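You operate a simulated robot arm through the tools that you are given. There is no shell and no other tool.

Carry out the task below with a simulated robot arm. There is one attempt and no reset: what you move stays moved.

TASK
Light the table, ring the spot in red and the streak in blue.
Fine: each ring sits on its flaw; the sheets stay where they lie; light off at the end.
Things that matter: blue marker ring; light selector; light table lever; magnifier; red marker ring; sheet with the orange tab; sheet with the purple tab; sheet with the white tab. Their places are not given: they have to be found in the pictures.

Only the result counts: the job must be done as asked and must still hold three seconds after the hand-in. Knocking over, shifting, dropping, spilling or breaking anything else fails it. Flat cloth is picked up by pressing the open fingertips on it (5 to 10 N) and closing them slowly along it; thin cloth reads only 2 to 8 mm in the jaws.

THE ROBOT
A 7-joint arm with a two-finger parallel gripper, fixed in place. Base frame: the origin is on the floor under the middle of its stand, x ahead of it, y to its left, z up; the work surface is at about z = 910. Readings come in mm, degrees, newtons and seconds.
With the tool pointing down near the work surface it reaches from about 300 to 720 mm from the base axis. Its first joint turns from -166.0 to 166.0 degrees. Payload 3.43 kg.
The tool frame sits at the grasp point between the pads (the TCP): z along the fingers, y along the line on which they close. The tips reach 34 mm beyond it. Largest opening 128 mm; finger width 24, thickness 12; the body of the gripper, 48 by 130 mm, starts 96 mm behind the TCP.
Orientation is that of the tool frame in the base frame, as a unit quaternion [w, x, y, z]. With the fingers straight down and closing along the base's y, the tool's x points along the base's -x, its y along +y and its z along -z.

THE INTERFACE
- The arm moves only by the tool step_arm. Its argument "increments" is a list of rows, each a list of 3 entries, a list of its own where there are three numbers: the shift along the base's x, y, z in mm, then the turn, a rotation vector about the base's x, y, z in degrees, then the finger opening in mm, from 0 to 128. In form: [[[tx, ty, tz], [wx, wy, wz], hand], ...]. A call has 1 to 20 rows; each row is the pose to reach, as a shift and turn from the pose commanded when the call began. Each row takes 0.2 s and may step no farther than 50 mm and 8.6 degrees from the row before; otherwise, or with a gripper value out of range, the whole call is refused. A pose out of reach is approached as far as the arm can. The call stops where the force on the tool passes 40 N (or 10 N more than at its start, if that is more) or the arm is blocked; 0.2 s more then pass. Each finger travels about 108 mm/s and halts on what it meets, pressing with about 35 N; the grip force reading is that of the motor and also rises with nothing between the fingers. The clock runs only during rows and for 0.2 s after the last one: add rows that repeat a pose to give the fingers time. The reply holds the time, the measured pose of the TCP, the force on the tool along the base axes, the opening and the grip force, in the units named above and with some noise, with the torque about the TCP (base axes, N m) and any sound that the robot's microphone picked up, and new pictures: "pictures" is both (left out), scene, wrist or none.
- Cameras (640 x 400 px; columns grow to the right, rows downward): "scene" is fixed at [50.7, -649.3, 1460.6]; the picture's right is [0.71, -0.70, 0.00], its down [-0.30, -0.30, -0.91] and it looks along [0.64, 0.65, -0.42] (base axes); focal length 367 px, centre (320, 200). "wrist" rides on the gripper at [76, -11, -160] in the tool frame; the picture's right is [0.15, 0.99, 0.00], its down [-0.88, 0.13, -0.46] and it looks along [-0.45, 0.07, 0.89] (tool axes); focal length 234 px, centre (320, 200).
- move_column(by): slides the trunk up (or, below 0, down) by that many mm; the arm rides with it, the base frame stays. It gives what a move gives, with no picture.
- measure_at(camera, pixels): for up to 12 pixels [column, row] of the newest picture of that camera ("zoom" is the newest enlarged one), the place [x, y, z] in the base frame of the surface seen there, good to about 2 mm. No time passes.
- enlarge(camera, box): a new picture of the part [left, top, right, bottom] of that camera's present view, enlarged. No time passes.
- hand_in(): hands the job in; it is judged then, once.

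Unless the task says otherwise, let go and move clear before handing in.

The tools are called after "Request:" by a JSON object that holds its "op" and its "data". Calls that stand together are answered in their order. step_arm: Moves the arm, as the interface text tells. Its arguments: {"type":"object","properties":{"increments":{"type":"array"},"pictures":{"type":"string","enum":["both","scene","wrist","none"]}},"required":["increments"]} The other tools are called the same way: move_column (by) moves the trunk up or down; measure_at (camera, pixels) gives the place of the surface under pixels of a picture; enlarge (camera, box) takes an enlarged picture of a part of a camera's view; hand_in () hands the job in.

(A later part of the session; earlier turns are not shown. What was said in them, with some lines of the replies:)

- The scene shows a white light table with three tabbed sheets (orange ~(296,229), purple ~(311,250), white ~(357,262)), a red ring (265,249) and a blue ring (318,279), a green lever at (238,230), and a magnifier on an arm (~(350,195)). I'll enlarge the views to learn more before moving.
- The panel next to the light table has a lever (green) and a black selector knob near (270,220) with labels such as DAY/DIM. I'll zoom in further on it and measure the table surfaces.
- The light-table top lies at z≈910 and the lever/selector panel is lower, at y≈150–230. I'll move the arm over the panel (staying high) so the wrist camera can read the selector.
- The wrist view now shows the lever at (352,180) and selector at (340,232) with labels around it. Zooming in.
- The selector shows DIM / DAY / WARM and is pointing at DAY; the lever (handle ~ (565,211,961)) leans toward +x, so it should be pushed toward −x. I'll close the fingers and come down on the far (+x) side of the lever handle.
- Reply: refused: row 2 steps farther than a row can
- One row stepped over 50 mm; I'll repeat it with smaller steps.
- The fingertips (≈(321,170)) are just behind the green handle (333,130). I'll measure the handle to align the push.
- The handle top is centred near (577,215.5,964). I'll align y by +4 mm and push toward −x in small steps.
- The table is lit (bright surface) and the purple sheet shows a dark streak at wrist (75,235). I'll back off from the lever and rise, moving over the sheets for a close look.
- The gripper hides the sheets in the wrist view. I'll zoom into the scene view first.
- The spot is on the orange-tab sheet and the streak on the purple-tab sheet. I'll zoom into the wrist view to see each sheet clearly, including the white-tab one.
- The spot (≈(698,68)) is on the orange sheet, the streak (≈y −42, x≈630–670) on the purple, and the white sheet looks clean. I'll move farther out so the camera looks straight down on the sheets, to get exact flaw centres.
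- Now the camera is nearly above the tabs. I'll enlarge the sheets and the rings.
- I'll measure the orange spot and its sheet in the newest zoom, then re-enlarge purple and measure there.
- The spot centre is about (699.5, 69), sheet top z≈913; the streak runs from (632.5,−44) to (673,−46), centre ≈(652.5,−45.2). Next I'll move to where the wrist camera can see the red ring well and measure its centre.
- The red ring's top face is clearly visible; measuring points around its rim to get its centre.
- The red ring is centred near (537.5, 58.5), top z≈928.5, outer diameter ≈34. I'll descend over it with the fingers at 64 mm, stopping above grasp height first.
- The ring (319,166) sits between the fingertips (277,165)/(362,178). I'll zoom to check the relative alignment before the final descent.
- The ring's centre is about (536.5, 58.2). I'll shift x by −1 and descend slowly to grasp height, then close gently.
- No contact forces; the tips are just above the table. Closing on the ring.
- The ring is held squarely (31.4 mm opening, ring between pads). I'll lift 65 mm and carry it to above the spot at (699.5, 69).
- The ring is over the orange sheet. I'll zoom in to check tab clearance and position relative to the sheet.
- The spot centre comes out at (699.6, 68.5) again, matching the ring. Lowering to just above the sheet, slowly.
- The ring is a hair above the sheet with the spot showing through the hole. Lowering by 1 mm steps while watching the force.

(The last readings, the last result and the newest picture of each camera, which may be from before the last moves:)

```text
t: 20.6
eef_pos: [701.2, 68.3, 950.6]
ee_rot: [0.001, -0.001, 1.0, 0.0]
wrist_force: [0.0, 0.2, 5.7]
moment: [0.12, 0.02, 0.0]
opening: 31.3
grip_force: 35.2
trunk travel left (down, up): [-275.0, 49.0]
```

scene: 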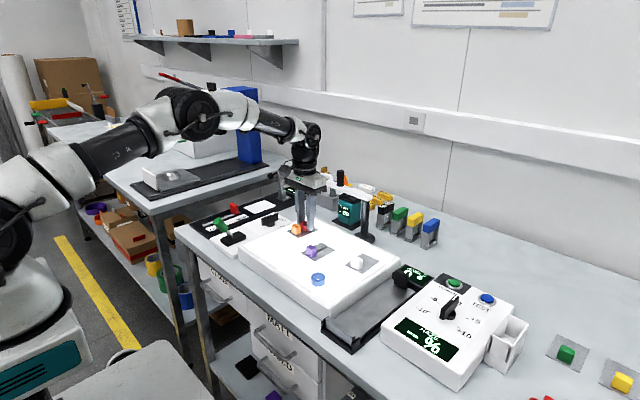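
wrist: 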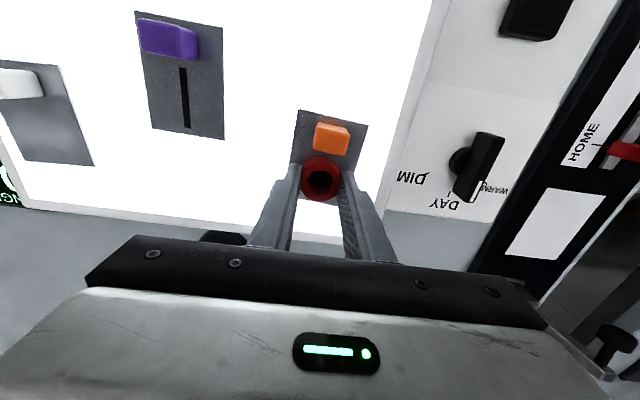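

A 5.7 N contact shows the ring is on the sheet. Easing up 0.5 mm and opening the fingers, then lifting straight up.

Request:
{"op": "step_arm", "data": {"increments": [[[0, 0, 0.5], [0, 0, 0], 26], [[0, 0, 0.5], [0, 0, 0], 34], [[0, 0, 0.5], [0, 0, 0], 40], [[0, 0, 0.5], [0, 0, 0], 48], [[0, 0, 0.5], [0, 0, 0], 48], [[0, 0, 8], [0, 0, 0], 48], [[0, 0, 25], [0, 0, 0], 48], [[0, 0, 55], [0, 0, 0], 48], [[0, 0, 90], [0, 0, 0], 48], [[0, 0, 90], [0, 0, 0], 48]]}}

```text
t: 22.8
eef_pos: [697.6, 68.6, 1043.4]
ee_rot: [0.0, -0.001, 1.0, 0.0]
wrist_force: [0.2, -0.2, 0.2]
moment: [0.02, -0.02, 0.01]
opening: 47.9
grip_force: 0.0
trunk travel left (down, up): [-275.0, 49.0]
```

scene: 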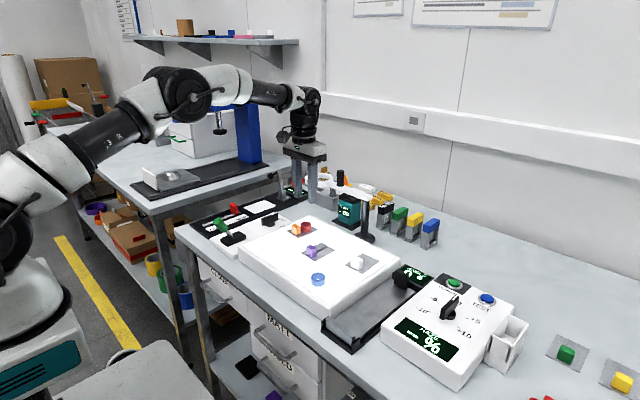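
wrist: 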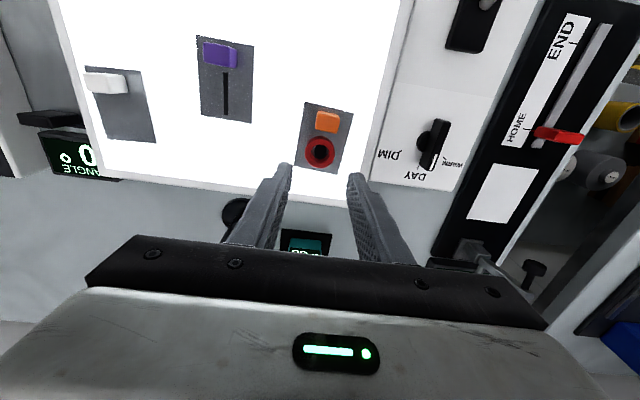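

The red ring is down and released (320,151). I'll zoom in to verify it surrounds the spot and that the sheet hasn't shifted.

Request:
{"op": "enlarge", "data": {"camera": "wrist", "box": [290, 95, 365, 180]}}

Request:
{"op": "enlarge", "data": {"camera": "scene", "box": [270, 208, 334, 256]}}

Request:
{"op": "measure_at", "data": {"camera": "wrist", "pixels": [[307, 104], [354, 115], [337, 173], [296, 164], [320, 139], [320, 164], [308, 152], [333, 152]]}}

```text
4.71 times, centred on (328, 138) of wrist
```

zoom: 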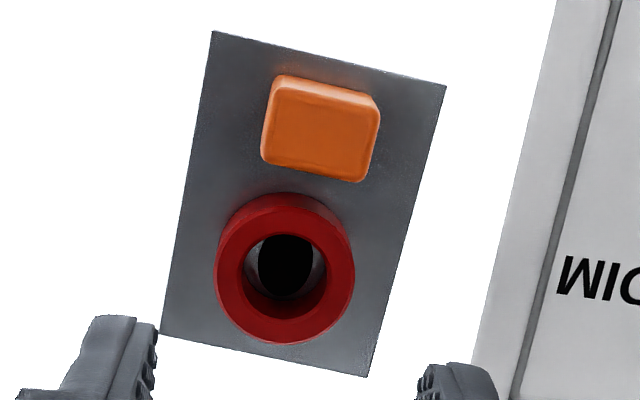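

```text
8.33 times, centred on (302, 232) of scene
```

zoom: 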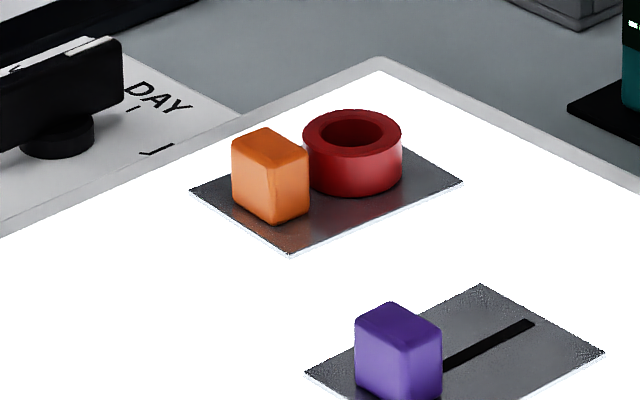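

```text
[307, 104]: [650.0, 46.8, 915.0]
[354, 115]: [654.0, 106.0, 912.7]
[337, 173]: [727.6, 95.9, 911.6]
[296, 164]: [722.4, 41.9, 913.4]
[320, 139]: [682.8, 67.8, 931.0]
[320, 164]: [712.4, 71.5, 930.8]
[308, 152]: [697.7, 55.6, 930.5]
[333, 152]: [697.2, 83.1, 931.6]
```

The red ring is centred on the spot (ring ≈(697.6,69.5) vs spot ≈(699.5,68.5)) and the sheet is unmoved. Now I'll move to view the blue ring.

Request:
{"op": "step_arm", "data": {"increments": [[[-15, -15, 35], [0, 0, 0], 60], [[-35, -50, 55], [0, 0, 0], 64], [[-60, -90, 60], [0, 0, 0], 64], [[-80, -130, 60], [0, 0, 0], 64], [[-100, -170, 60], [0, 0, 0], 64], [[-114.5, -205.5, 60], [0, 0, 0], 64], [[-114.5, -205.5, 60], [0, 0, 0], 64], [[-114.5, -205.5, 60], [0, 0, 0], 64]]}}

```text
t: 24.6
eef_pos: [585.7, -135.2, 1101.4]
ee_rot: [0.001, 0.0, 1.0, 0.001]
wrist_force: [0.4, 0.0, 0.5]
moment: [-0.03, 0.02, 0.01]
opening: 64.0
grip_force: 0.0
trunk travel left (down, up): [-275.0, 49.0]
```

scene: 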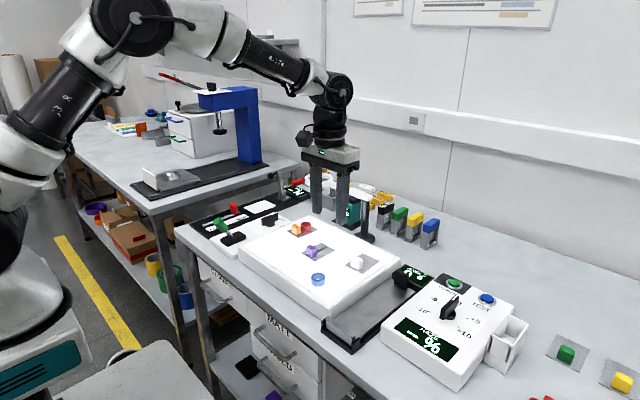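
wrist: 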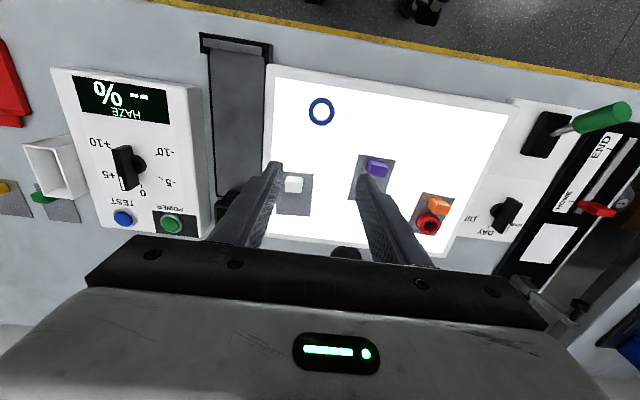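

Request:
{"op": "enlarge", "data": {"camera": "wrist", "box": [298, 88, 346, 134]}}

Request:
{"op": "measure_at", "data": {"camera": "wrist", "pixels": [[321, 99], [321, 124], [309, 111], [333, 112]]}}

```text
8.70 times, centred on (322, 111) of wrist
```

zoom: 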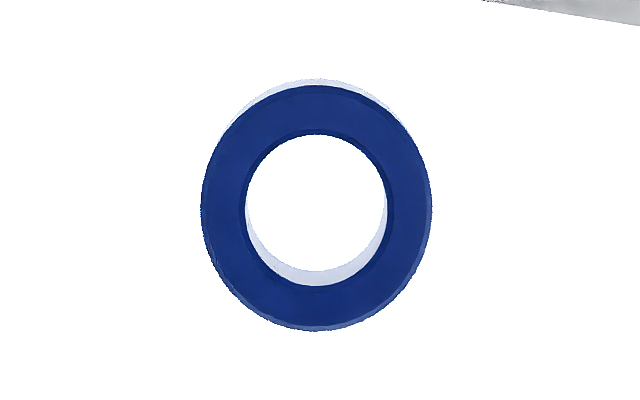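

```text
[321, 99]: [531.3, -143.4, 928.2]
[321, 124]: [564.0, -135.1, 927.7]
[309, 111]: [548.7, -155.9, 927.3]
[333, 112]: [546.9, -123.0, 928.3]
```

Request:
{"op": "measure_at", "data": {"camera": "zoom", "pixels": [[317, 93], [317, 320], [210, 208], [424, 208], [317, 125], [317, 295], [237, 208], [396, 208], [237, 122], [396, 295], [396, 122], [237, 295]]}}

```text
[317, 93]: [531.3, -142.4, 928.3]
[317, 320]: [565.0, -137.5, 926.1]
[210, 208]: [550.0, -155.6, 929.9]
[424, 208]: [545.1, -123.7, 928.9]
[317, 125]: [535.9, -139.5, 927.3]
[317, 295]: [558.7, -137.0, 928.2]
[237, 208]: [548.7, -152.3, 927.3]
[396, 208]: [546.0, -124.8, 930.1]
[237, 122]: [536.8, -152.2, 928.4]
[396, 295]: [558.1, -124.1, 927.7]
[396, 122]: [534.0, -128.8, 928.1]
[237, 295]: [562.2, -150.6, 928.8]
```

The blue ring's centre is about (547.6, −139). Descending over it, stopping above for an alignment check.

Request:
{"op": "step_arm", "data": {"increments": [[[-20, -1, -25], [0, 0, 0], 64], [[-37.4, -2, -60], [0, 0, 0], 64], [[-37.4, -2, -95], [0, 0, 0], 64], [[-37.4, -2, -120], [0, 0, 0], 64], [[-37.4, -2, -120], [0, 0, 0], 64]], "pictures": "wrist"}}

```text
t: 25.8
eef_pos: [547.6, -138.5, 982.2]
ee_rot: [0.0, 0.0, 1.0, 0.0]
wrist_force: [0.1, -0.4, -0.6]
moment: [-0.02, 0.01, -0.01]
opening: 64.3
grip_force: 0.1
trunk travel left (down, up): [-275.0, 49.0]
```

wrist: 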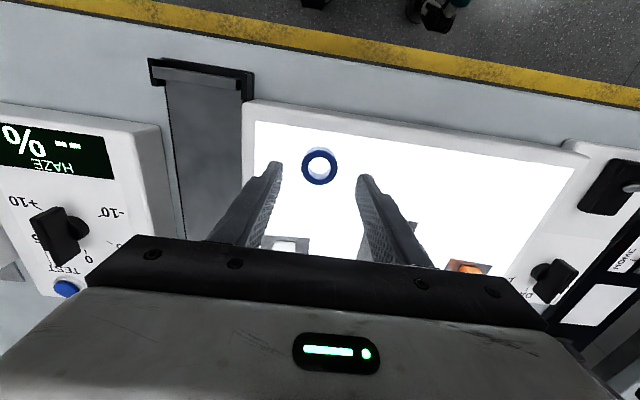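

Request:
{"op": "measure_at", "data": {"camera": "wrist", "pixels": [[319, 150], [319, 183], [303, 167], [335, 167], [309, 153], [330, 180]]}}

Request:
{"op": "step_arm", "data": {"increments": [[[0, 0, -12], [0, 0, 0], 64], [[0, 0, -24], [0, 0, 0], 64], [[0, 0, -30], [0, 0, 0], 64], [[0, 0, -32.6], [0, 0, 0], 64], [[0, 0, -32.6], [0, 0, 0], 64]], "pictures": "wrist"}}

```text
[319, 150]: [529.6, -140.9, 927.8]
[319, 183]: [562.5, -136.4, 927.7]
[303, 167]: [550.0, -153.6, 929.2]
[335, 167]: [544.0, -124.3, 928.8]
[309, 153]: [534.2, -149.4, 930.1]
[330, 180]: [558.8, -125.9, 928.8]
```

```text
t: 27.0
eef_pos: [548.0, -137.4, 948.5]
ee_rot: [0.0, 0.0, 1.0, 0.0]
wrist_force: [0.3, -0.7, 0.3]
moment: [0.03, 0.04, 0.0]
opening: 64.2
grip_force: 0.1
trunk travel left (down, up): [-275.0, 49.0]
```

wrist: 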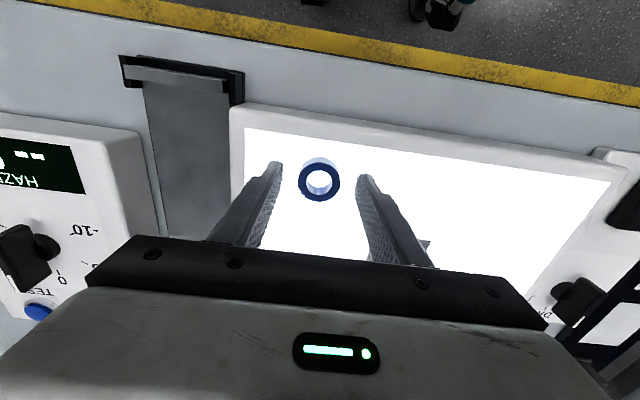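

The ring lies between the tips with no contact force; its centre reads ≈(546.8, −138.7). Small x shift and close.

Request:
{"op": "step_arm", "data": {"increments": [[[-0.8, 0, 0], [0, 0, 0], 64], [[-0.8, 0, 0], [0, 0, 0], 52], [[-0.8, 0, 0], [0, 0, 0], 42], [[-0.8, 0, 0], [0, 0, 0], 36], [[-0.8, 0, 0], [0, 0, 0], 30], [[-0.8, 0, 0], [0, 0, 0], 26], [[-0.8, 0, 0], [0, 0, 0], 26]], "pictures": "wrist"}}

```text
t: 28.6
eef_pos: [545.9, -139.5, 947.2]
ee_rot: [0.001, 0.0, 1.0, 0.0]
wrist_force: [0.2, 0.4, 0.6]
moment: [0.04, 0.03, 0.02]
opening: 31.4
grip_force: 35.3
trunk travel left (down, up): [-275.0, 49.0]
```

wrist: 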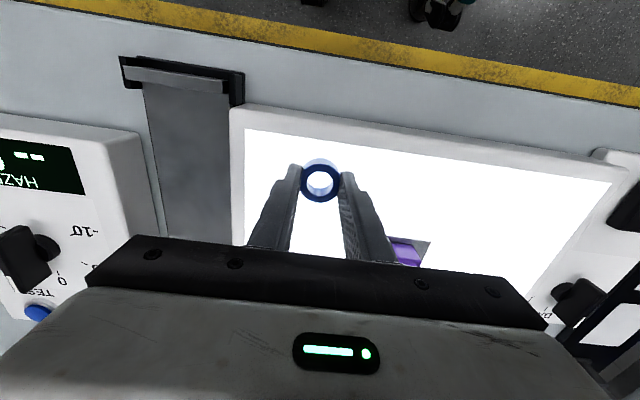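

Blue ring gripped (31.4 mm, same as red). Lifting and carrying it above the streak centre (652.6, −45.3).

Request:
{"op": "step_arm", "data": {"increments": [[[0, 0, 15], [0, 0, 0], 26], [[0, 0, 40], [0, 0, 0], 26], [[0, 0, 65], [0, 0, 0], 26], [[25, 25, 65], [0, 0, 0], 26], [[55, 50, 65], [0, 0, 0], 26], [[85, 76, 65], [0, 0, 0], 26], [[105.8, 93.7, 65], [0, 0, 0], 26], [[105.8, 93.7, 50], [0, 0, 0], 26], [[105.8, 93.7, 35], [0, 0, 0], 26], [[105.8, 93.7, 35], [0, 0, 0], 26]]}}

```text
t: 30.8
eef_pos: [654.3, -43.9, 982.6]
ee_rot: [0.0, 0.001, 1.0, 0.0]
wrist_force: [0.1, -1.3, 0.1]
moment: [0.0, 0.01, -0.05]
opening: 31.4
grip_force: 34.9
trunk travel left (down, up): [-275.0, 49.0]
```

scene: 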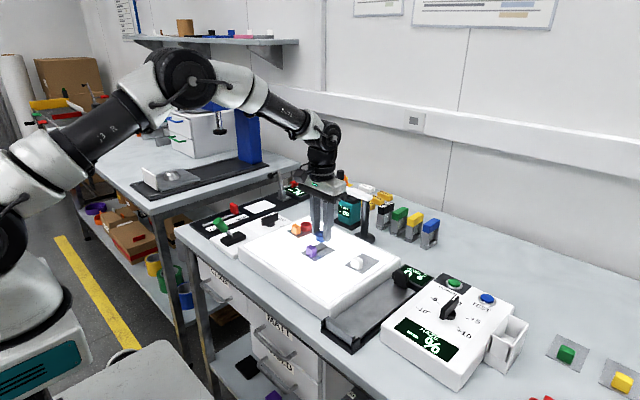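
wrist: 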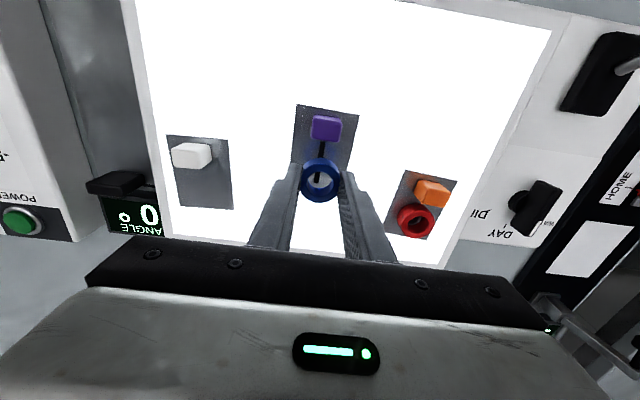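

Request:
{"op": "enlarge", "data": {"camera": "wrist", "box": [270, 95, 382, 210]}}

Request:
{"op": "enlarge", "data": {"camera": "scene", "box": [285, 215, 349, 263]}}

```text
3.48 times, centred on (326, 152) of wrist
```

zoom: 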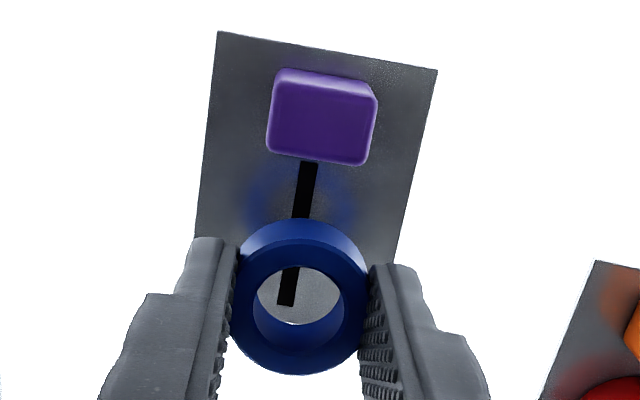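

```text
8.33 times, centred on (317, 239) of scene
```

zoom: 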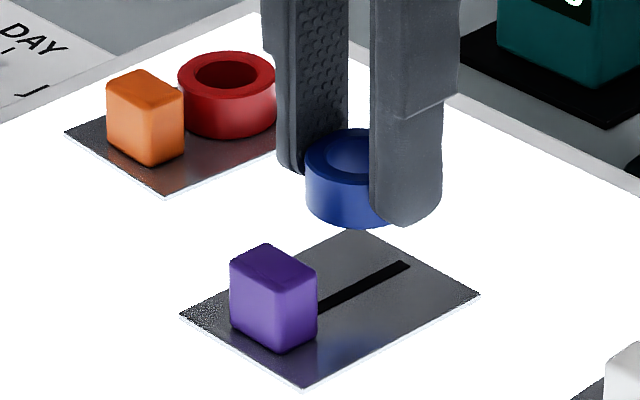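

Request:
{"op": "measure_at", "data": {"camera": "zoom", "pixels": [[406, 264], [385, 275], [360, 288], [340, 298], [324, 306], [305, 387], [478, 295]]}}

Request:
{"op": "measure_at", "data": {"camera": "wrist", "pixels": [[321, 145], [321, 155], [316, 182], [321, 162], [321, 198], [307, 180], [334, 180]]}}

```text
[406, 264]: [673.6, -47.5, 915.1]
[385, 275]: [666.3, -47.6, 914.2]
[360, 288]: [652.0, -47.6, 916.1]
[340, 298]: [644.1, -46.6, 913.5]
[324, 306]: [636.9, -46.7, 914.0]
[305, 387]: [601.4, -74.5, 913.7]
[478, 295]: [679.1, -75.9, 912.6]
```

```text
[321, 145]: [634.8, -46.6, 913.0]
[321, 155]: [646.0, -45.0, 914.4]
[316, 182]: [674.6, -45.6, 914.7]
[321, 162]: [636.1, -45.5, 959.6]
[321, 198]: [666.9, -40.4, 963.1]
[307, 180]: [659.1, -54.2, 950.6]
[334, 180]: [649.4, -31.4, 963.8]
```

Streak mid-line reads y≈−46, centre x≈653. I'll shift y −0.6 and lower to just above the sheet.

Request:
{"op": "step_arm", "data": {"increments": [[[0, -0.6, -10], [0, 0, 0], 26], [[0, -0.6, -20], [0, 0, 0], 26], [[0, -0.6, -27], [0, 0, 0], 26], [[0, -0.6, -30], [0, 0, 0], 26], [[0, -0.6, -31], [0, 0, 0], 26], [[0, -0.6, -31], [0, 0, 0], 26]]}}

```text
t: 32.2
eef_pos: [652.6, -45.7, 952.0]
ee_rot: [0.001, 0.0, 1.0, -0.001]
wrist_force: [-0.5, 0.2, 0.1]
moment: [0.01, 0.0, -0.01]
opening: 31.2
grip_force: 34.7
trunk travel left (down, up): [-275.0, 49.0]
```

scene: 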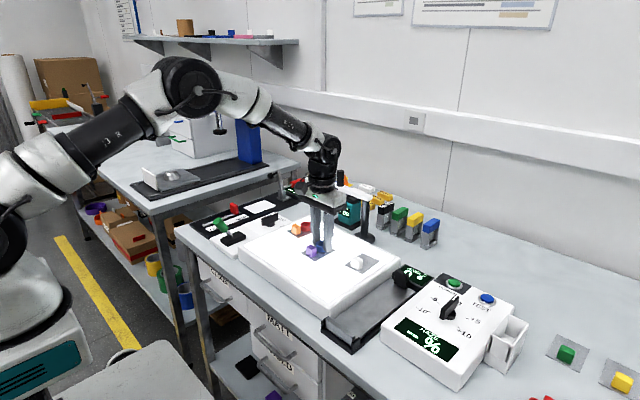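
wrist: 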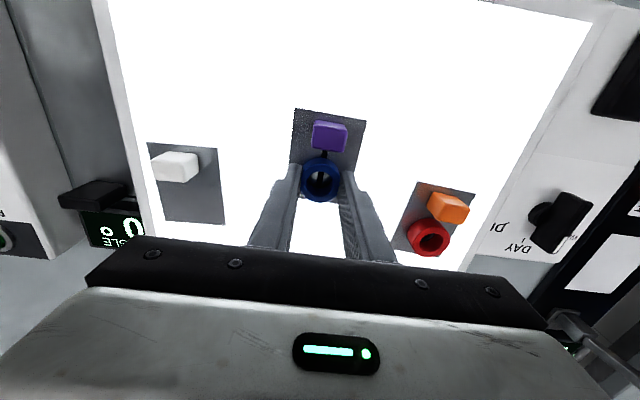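

Request:
{"op": "step_arm", "data": {"increments": [[[0, 0, -0.5], [0, 0, 0], 26], [[0, 0, -1.0], [0, 0, 0], 26], [[0, 0, -1.0], [0, 0, 0], 26]], "pictures": "none"}}

Request:
{"op": "enlarge", "data": {"camera": "wrist", "box": [280, 100, 370, 210]}}

```text
t: 33.0
eef_pos: [652.2, -45.6, 951.0]
ee_rot: [0.001, 0.0, 1.0, 0.0]
wrist_force: [0.6, -1.5, 0.0]
moment: [-0.05, 0.0, -0.01]
opening: 31.4
grip_force: 34.8
trunk travel left (down, up): [-275.0, 49.0]
```

```text
3.64 times, centred on (325, 155) of wrist
```

zoom: 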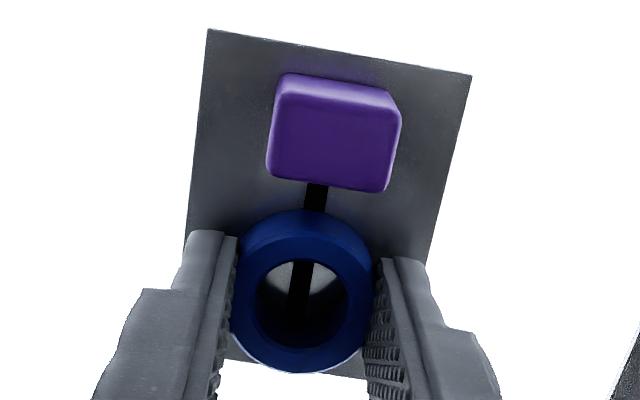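

The ring is centred over the streak, not yet touching. Lowering another half-millimetre step or two.

Request:
{"op": "step_arm", "data": {"increments": [[[0, 0, -0.4], [0, 0, 0], 26], [[0, 0, -0.8], [0, 0, 0], 26], [[0, 0, -0.8], [0, 0, 0], 26]], "pictures": "none"}}

```text
t: 33.8
eef_pos: [653.8, -45.4, 950.6]
ee_rot: [0.001, 0.0, 1.0, 0.0]
wrist_force: [-0.3, 1.1, 5.2]
moment: [0.17, 0.01, -0.02]
opening: 31.4
grip_force: 35.2
trunk travel left (down, up): [-275.0, 49.0]
```

Contact of 5.2 N: the blue ring is on the sheet. Easing up, opening, and lifting straight up.

Request:
{"op": "step_arm", "data": {"increments": [[[0, 0, 0.5], [0, 0, 0], 26], [[0, 0, 0.5], [0, 0, 0], 34], [[0, 0, 0.5], [0, 0, 0], 40], [[0, 0, 0.5], [0, 0, 0], 48], [[0, 0, 0.5], [0, 0, 0], 48], [[0, 0, 8], [0, 0, 0], 48], [[0, 0, 25], [0, 0, 0], 48], [[0, 0, 55], [0, 0, 0], 48], [[0, 0, 95], [0, 0, 0], 48], [[0, 0, 140], [0, 0, 0], 48], [[0, 0, 140], [0, 0, 0], 48]]}}

```text
t: 36.2
eef_pos: [652.4, -44.2, 1090.9]
ee_rot: [0.0, 0.0, 1.0, 0.0]
wrist_force: [0.1, -0.2, -0.1]
moment: [-0.02, 0.0, 0.0]
opening: 47.9
grip_force: 0.1
trunk travel left (down, up): [-275.0, 49.0]
```

scene: 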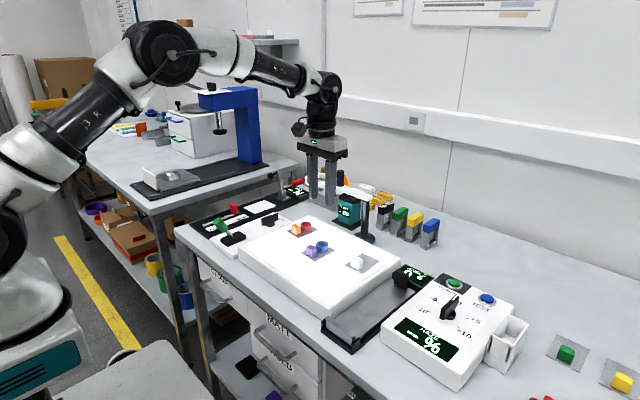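
wrist: 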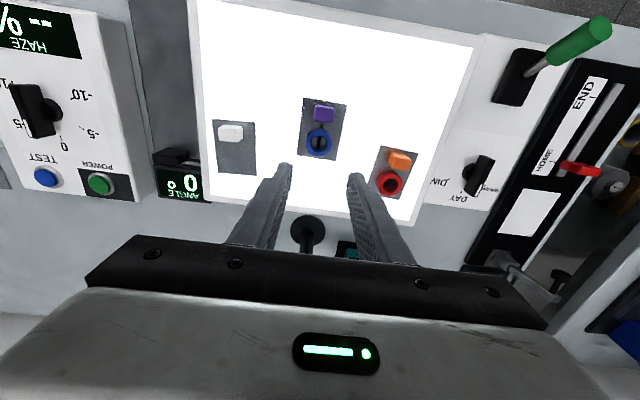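

Both rings are down. I'll zoom in to verify placement, then measure the lever's new position for switching off.

Request:
{"op": "enlarge", "data": {"camera": "wrist", "box": [290, 90, 420, 205]}}

Request:
{"op": "measure_at", "data": {"camera": "wrist", "pixels": [[302, 98], [347, 104], [338, 160], [296, 153], [319, 131], [318, 155], [307, 144], [331, 143], [600, 25], [560, 50], [535, 70], [515, 80]]}}

Request:
{"op": "enlarge", "data": {"camera": "scene", "box": [200, 205, 280, 255]}}

```text
3.48 times, centred on (355, 148) of wrist
```

zoom: 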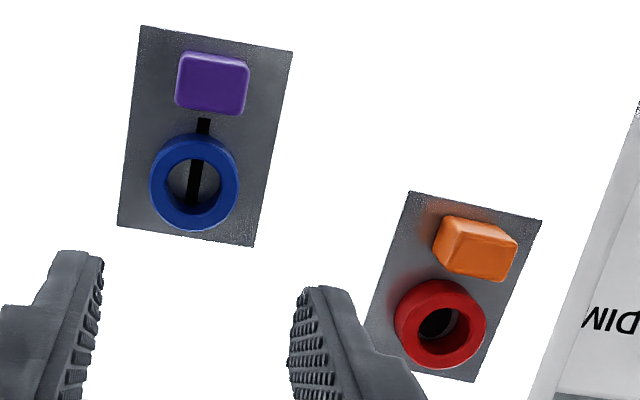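

```text
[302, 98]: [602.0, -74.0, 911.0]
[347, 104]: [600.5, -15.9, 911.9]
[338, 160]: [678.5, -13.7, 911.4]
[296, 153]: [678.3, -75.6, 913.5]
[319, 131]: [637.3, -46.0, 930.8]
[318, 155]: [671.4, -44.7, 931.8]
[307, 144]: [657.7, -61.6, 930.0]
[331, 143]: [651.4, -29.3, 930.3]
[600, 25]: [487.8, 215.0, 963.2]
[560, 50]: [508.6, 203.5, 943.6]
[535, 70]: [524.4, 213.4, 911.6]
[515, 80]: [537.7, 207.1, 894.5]
```

```text
8.00 times, centred on (240, 230) of scene
```

zoom: 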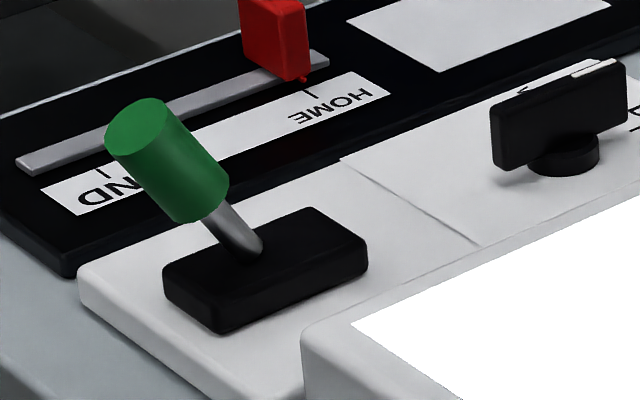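

Blue ring is centred at ≈(654,−45.4) on the streak, and both sheets are unmoved. The lever handle now leans to −x (top ≈(488,215,963)), so I'll go around to its −x side with closed fingers and push it back toward +x.

Request:
{"op": "step_arm", "data": {"increments": [[[-26, 32, 0], [0, 0, 0], 20], [[-53, 64, 0], [0, 0, 0], 0], [[-80, 97, 0], [0, 0, 0], 0], [[-107, 130, 0], [0, 0, 0], 0], [[-134, 163, 0], [0, 0, 0], 0], [[-161, 196, 0], [0, 0, 0], 0], [[-188, 229, 0], [0, 0, 0], 0], [[-214.6, 261.2, 0], [0, 0, 0], 0], [[-214.6, 261.2, -40], [0, 0, 0], 0], [[-214.6, 261.2, -80], [0, 0, 0], 0], [[-214.6, 261.2, -121], [0, 0, 0], 0], [[-214.6, 261.2, -121], [0, 0, 0], 0]]}}

```text
t: 38.8
eef_pos: [439.1, 217.6, 969.2]
ee_rot: [0.0, 0.0, 1.0, 0.0]
wrist_force: [0.3, 0.2, 0.4]
moment: [0.0, 0.04, -0.01]
opening: 0.2
grip_force: 33.4
trunk travel left (down, up): [-275.0, 49.0]
```

scene: 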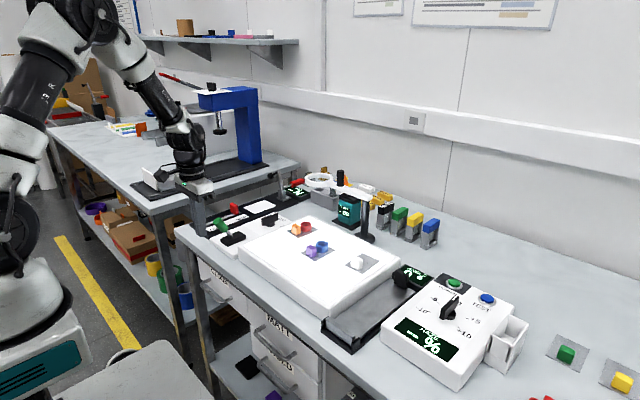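
wrist: 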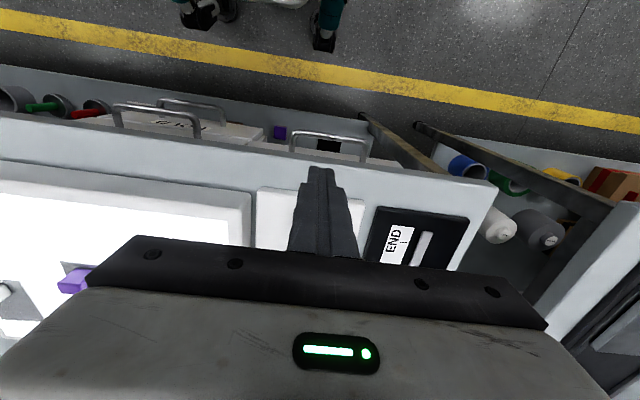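

The fingers are in front of the lever on its −x side. Pushing toward +x in small steps.

Request:
{"op": "step_arm", "data": {"increments": [[[12, 0, 0], [0, 0, 0], 0], [[22, 0, 0], [0, 0, 0], 0], [[32, 0, 0], [0, 0, 0], 0], [[42, 0, 0], [0, 0, 0], 0], [[52, 0, 0], [0, 0, 0], 0], [[62, 0, 0], [0, 0, 0], 0], [[70, 0, 0], [0, 0, 0], 0], [[78, 0, 0], [0, 0, 0], 0], [[86, 0, 0], [0, 0, 0], 0], [[92, 0, 0], [0, 0, 0], 0]]}}

```text
t: 41.0
eef_pos: [530.7, 216.3, 967.3]
ee_rot: [0.0, 0.0, 1.0, 0.0]
wrist_force: [-0.1, 0.0, -0.2]
moment: [-0.03, -0.02, 0.02]
opening: 0.1
grip_force: 33.2
trunk travel left (down, up): [-275.0, 49.0]
```

scene: 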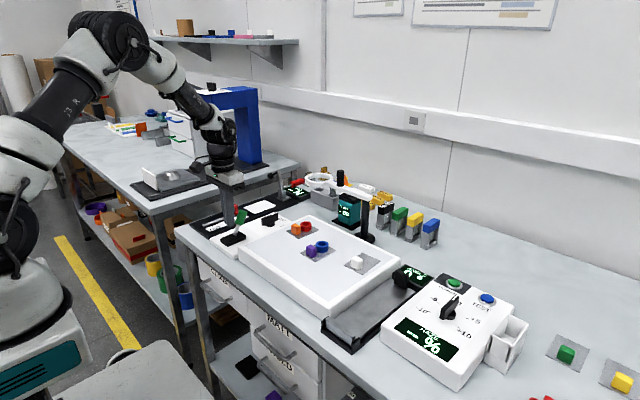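
wrist: 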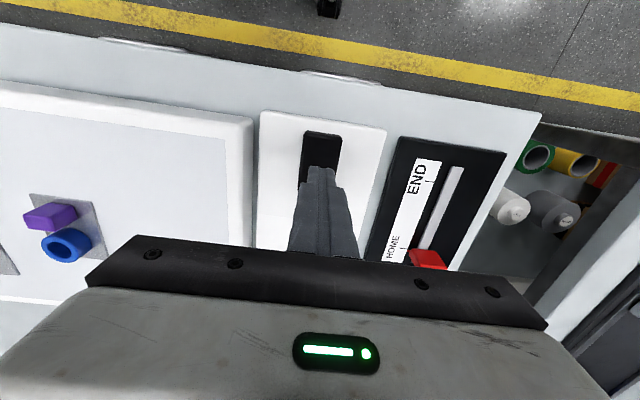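

The light is off (the table is dim again) and the lever leans toward +x. Backing away from the lever and rising clear.

Request:
{"op": "step_arm", "data": {"increments": [[[-20, 0, 0], [0, 0, 0], 0], [[-45, 0, 10], [0, 0, 0], 0], [[-60, 0, 50], [0, 0, 0], 0], [[-60, 0, 95], [0, 0, 0], 0], [[-60, 0, 140], [0, 0, 0], 0], [[-60, -40, 165], [0, 0, 0], 30], [[-60, -80, 180], [0, 0, 0], 60], [[-60, -120, 180], [0, 0, 0], 60], [[-60, -120, 180], [0, 0, 0], 60]]}}

```text
t: 43.0
eef_pos: [468.4, 95.7, 1148.9]
ee_rot: [-0.001, 0.0, 1.0, 0.0]
wrist_force: [0.8, 0.3, -0.1]
moment: [0.01, -0.01, -0.01]
opening: 60.0
grip_force: 0.0
trunk travel left (down, up): [-275.0, 49.0]
```

scene: 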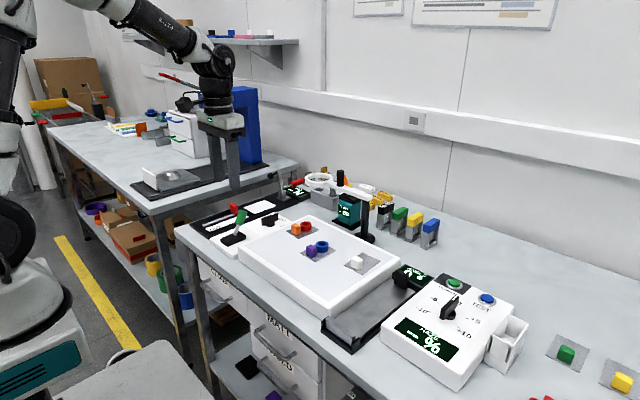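
wrist: 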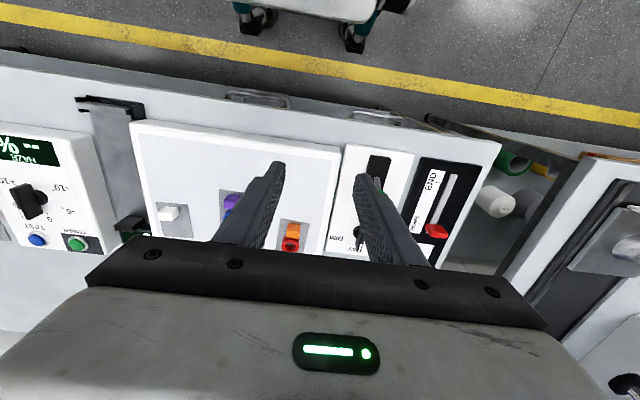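

Request:
{"op": "enlarge", "data": {"camera": "scene", "box": [200, 195, 400, 320]}}

Request:
{"op": "enlarge", "data": {"camera": "scene", "box": [205, 195, 309, 260]}}

```text
3.20 times, centred on (300, 258) of scene
```

zoom: 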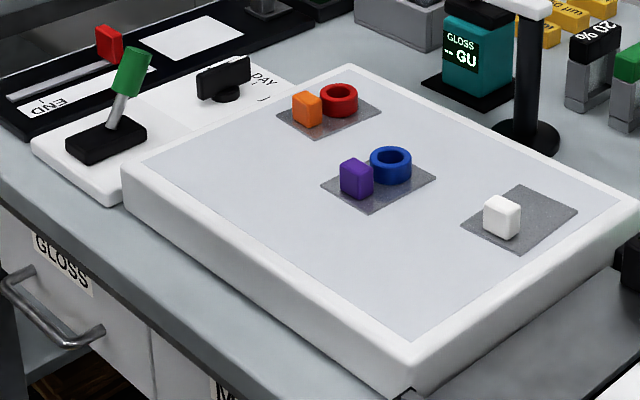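

```text
6.15 times, centred on (257, 228) of scene
```

zoom: 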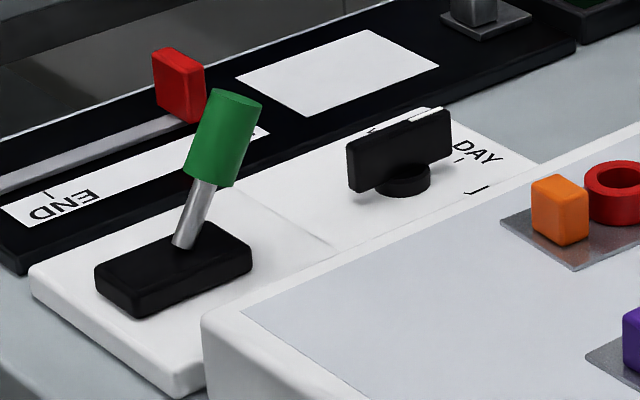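

The final zoom shows the red ring on the orange sheet's spot and the blue ring on the purple sheet's streak. The sheets are where they were, the lever is back in its original off position with the table dark, and the arm is clear. Handing in.

Request:
{"op": "hand_in", "data": {}}

```text
The job is handed in.
```

The job is handed in: the red ring sits on the spot, the blue ring on the streak, and the light is off. The hand-in gave no verdict, so what follows is from my own pictures and readings.

- **Spot:** it was on the sheet with the orange tab. The red ring's centre measured within about 2 mm of it.
- **Streak:** it was on the sheet with the purple tab. The blue ring's centre measured within about 2 mm of the streak's middle. The streak is longer than the ring, so it shows past the ring's edge.
- **White-tab sheet:** it showed no flaw under the lit table, so I left it alone.
- **Sheets:** the corners of the orange and purple sheets measured the same after placing, within measuring error. I never touched the white one.
- **Light:** I used the lever to switch the table on and then off. It ended in the same position it started in.
- **Unused:** the selector stayed on DAY and I did not touch the magnifier, because both flaws were clear without them.
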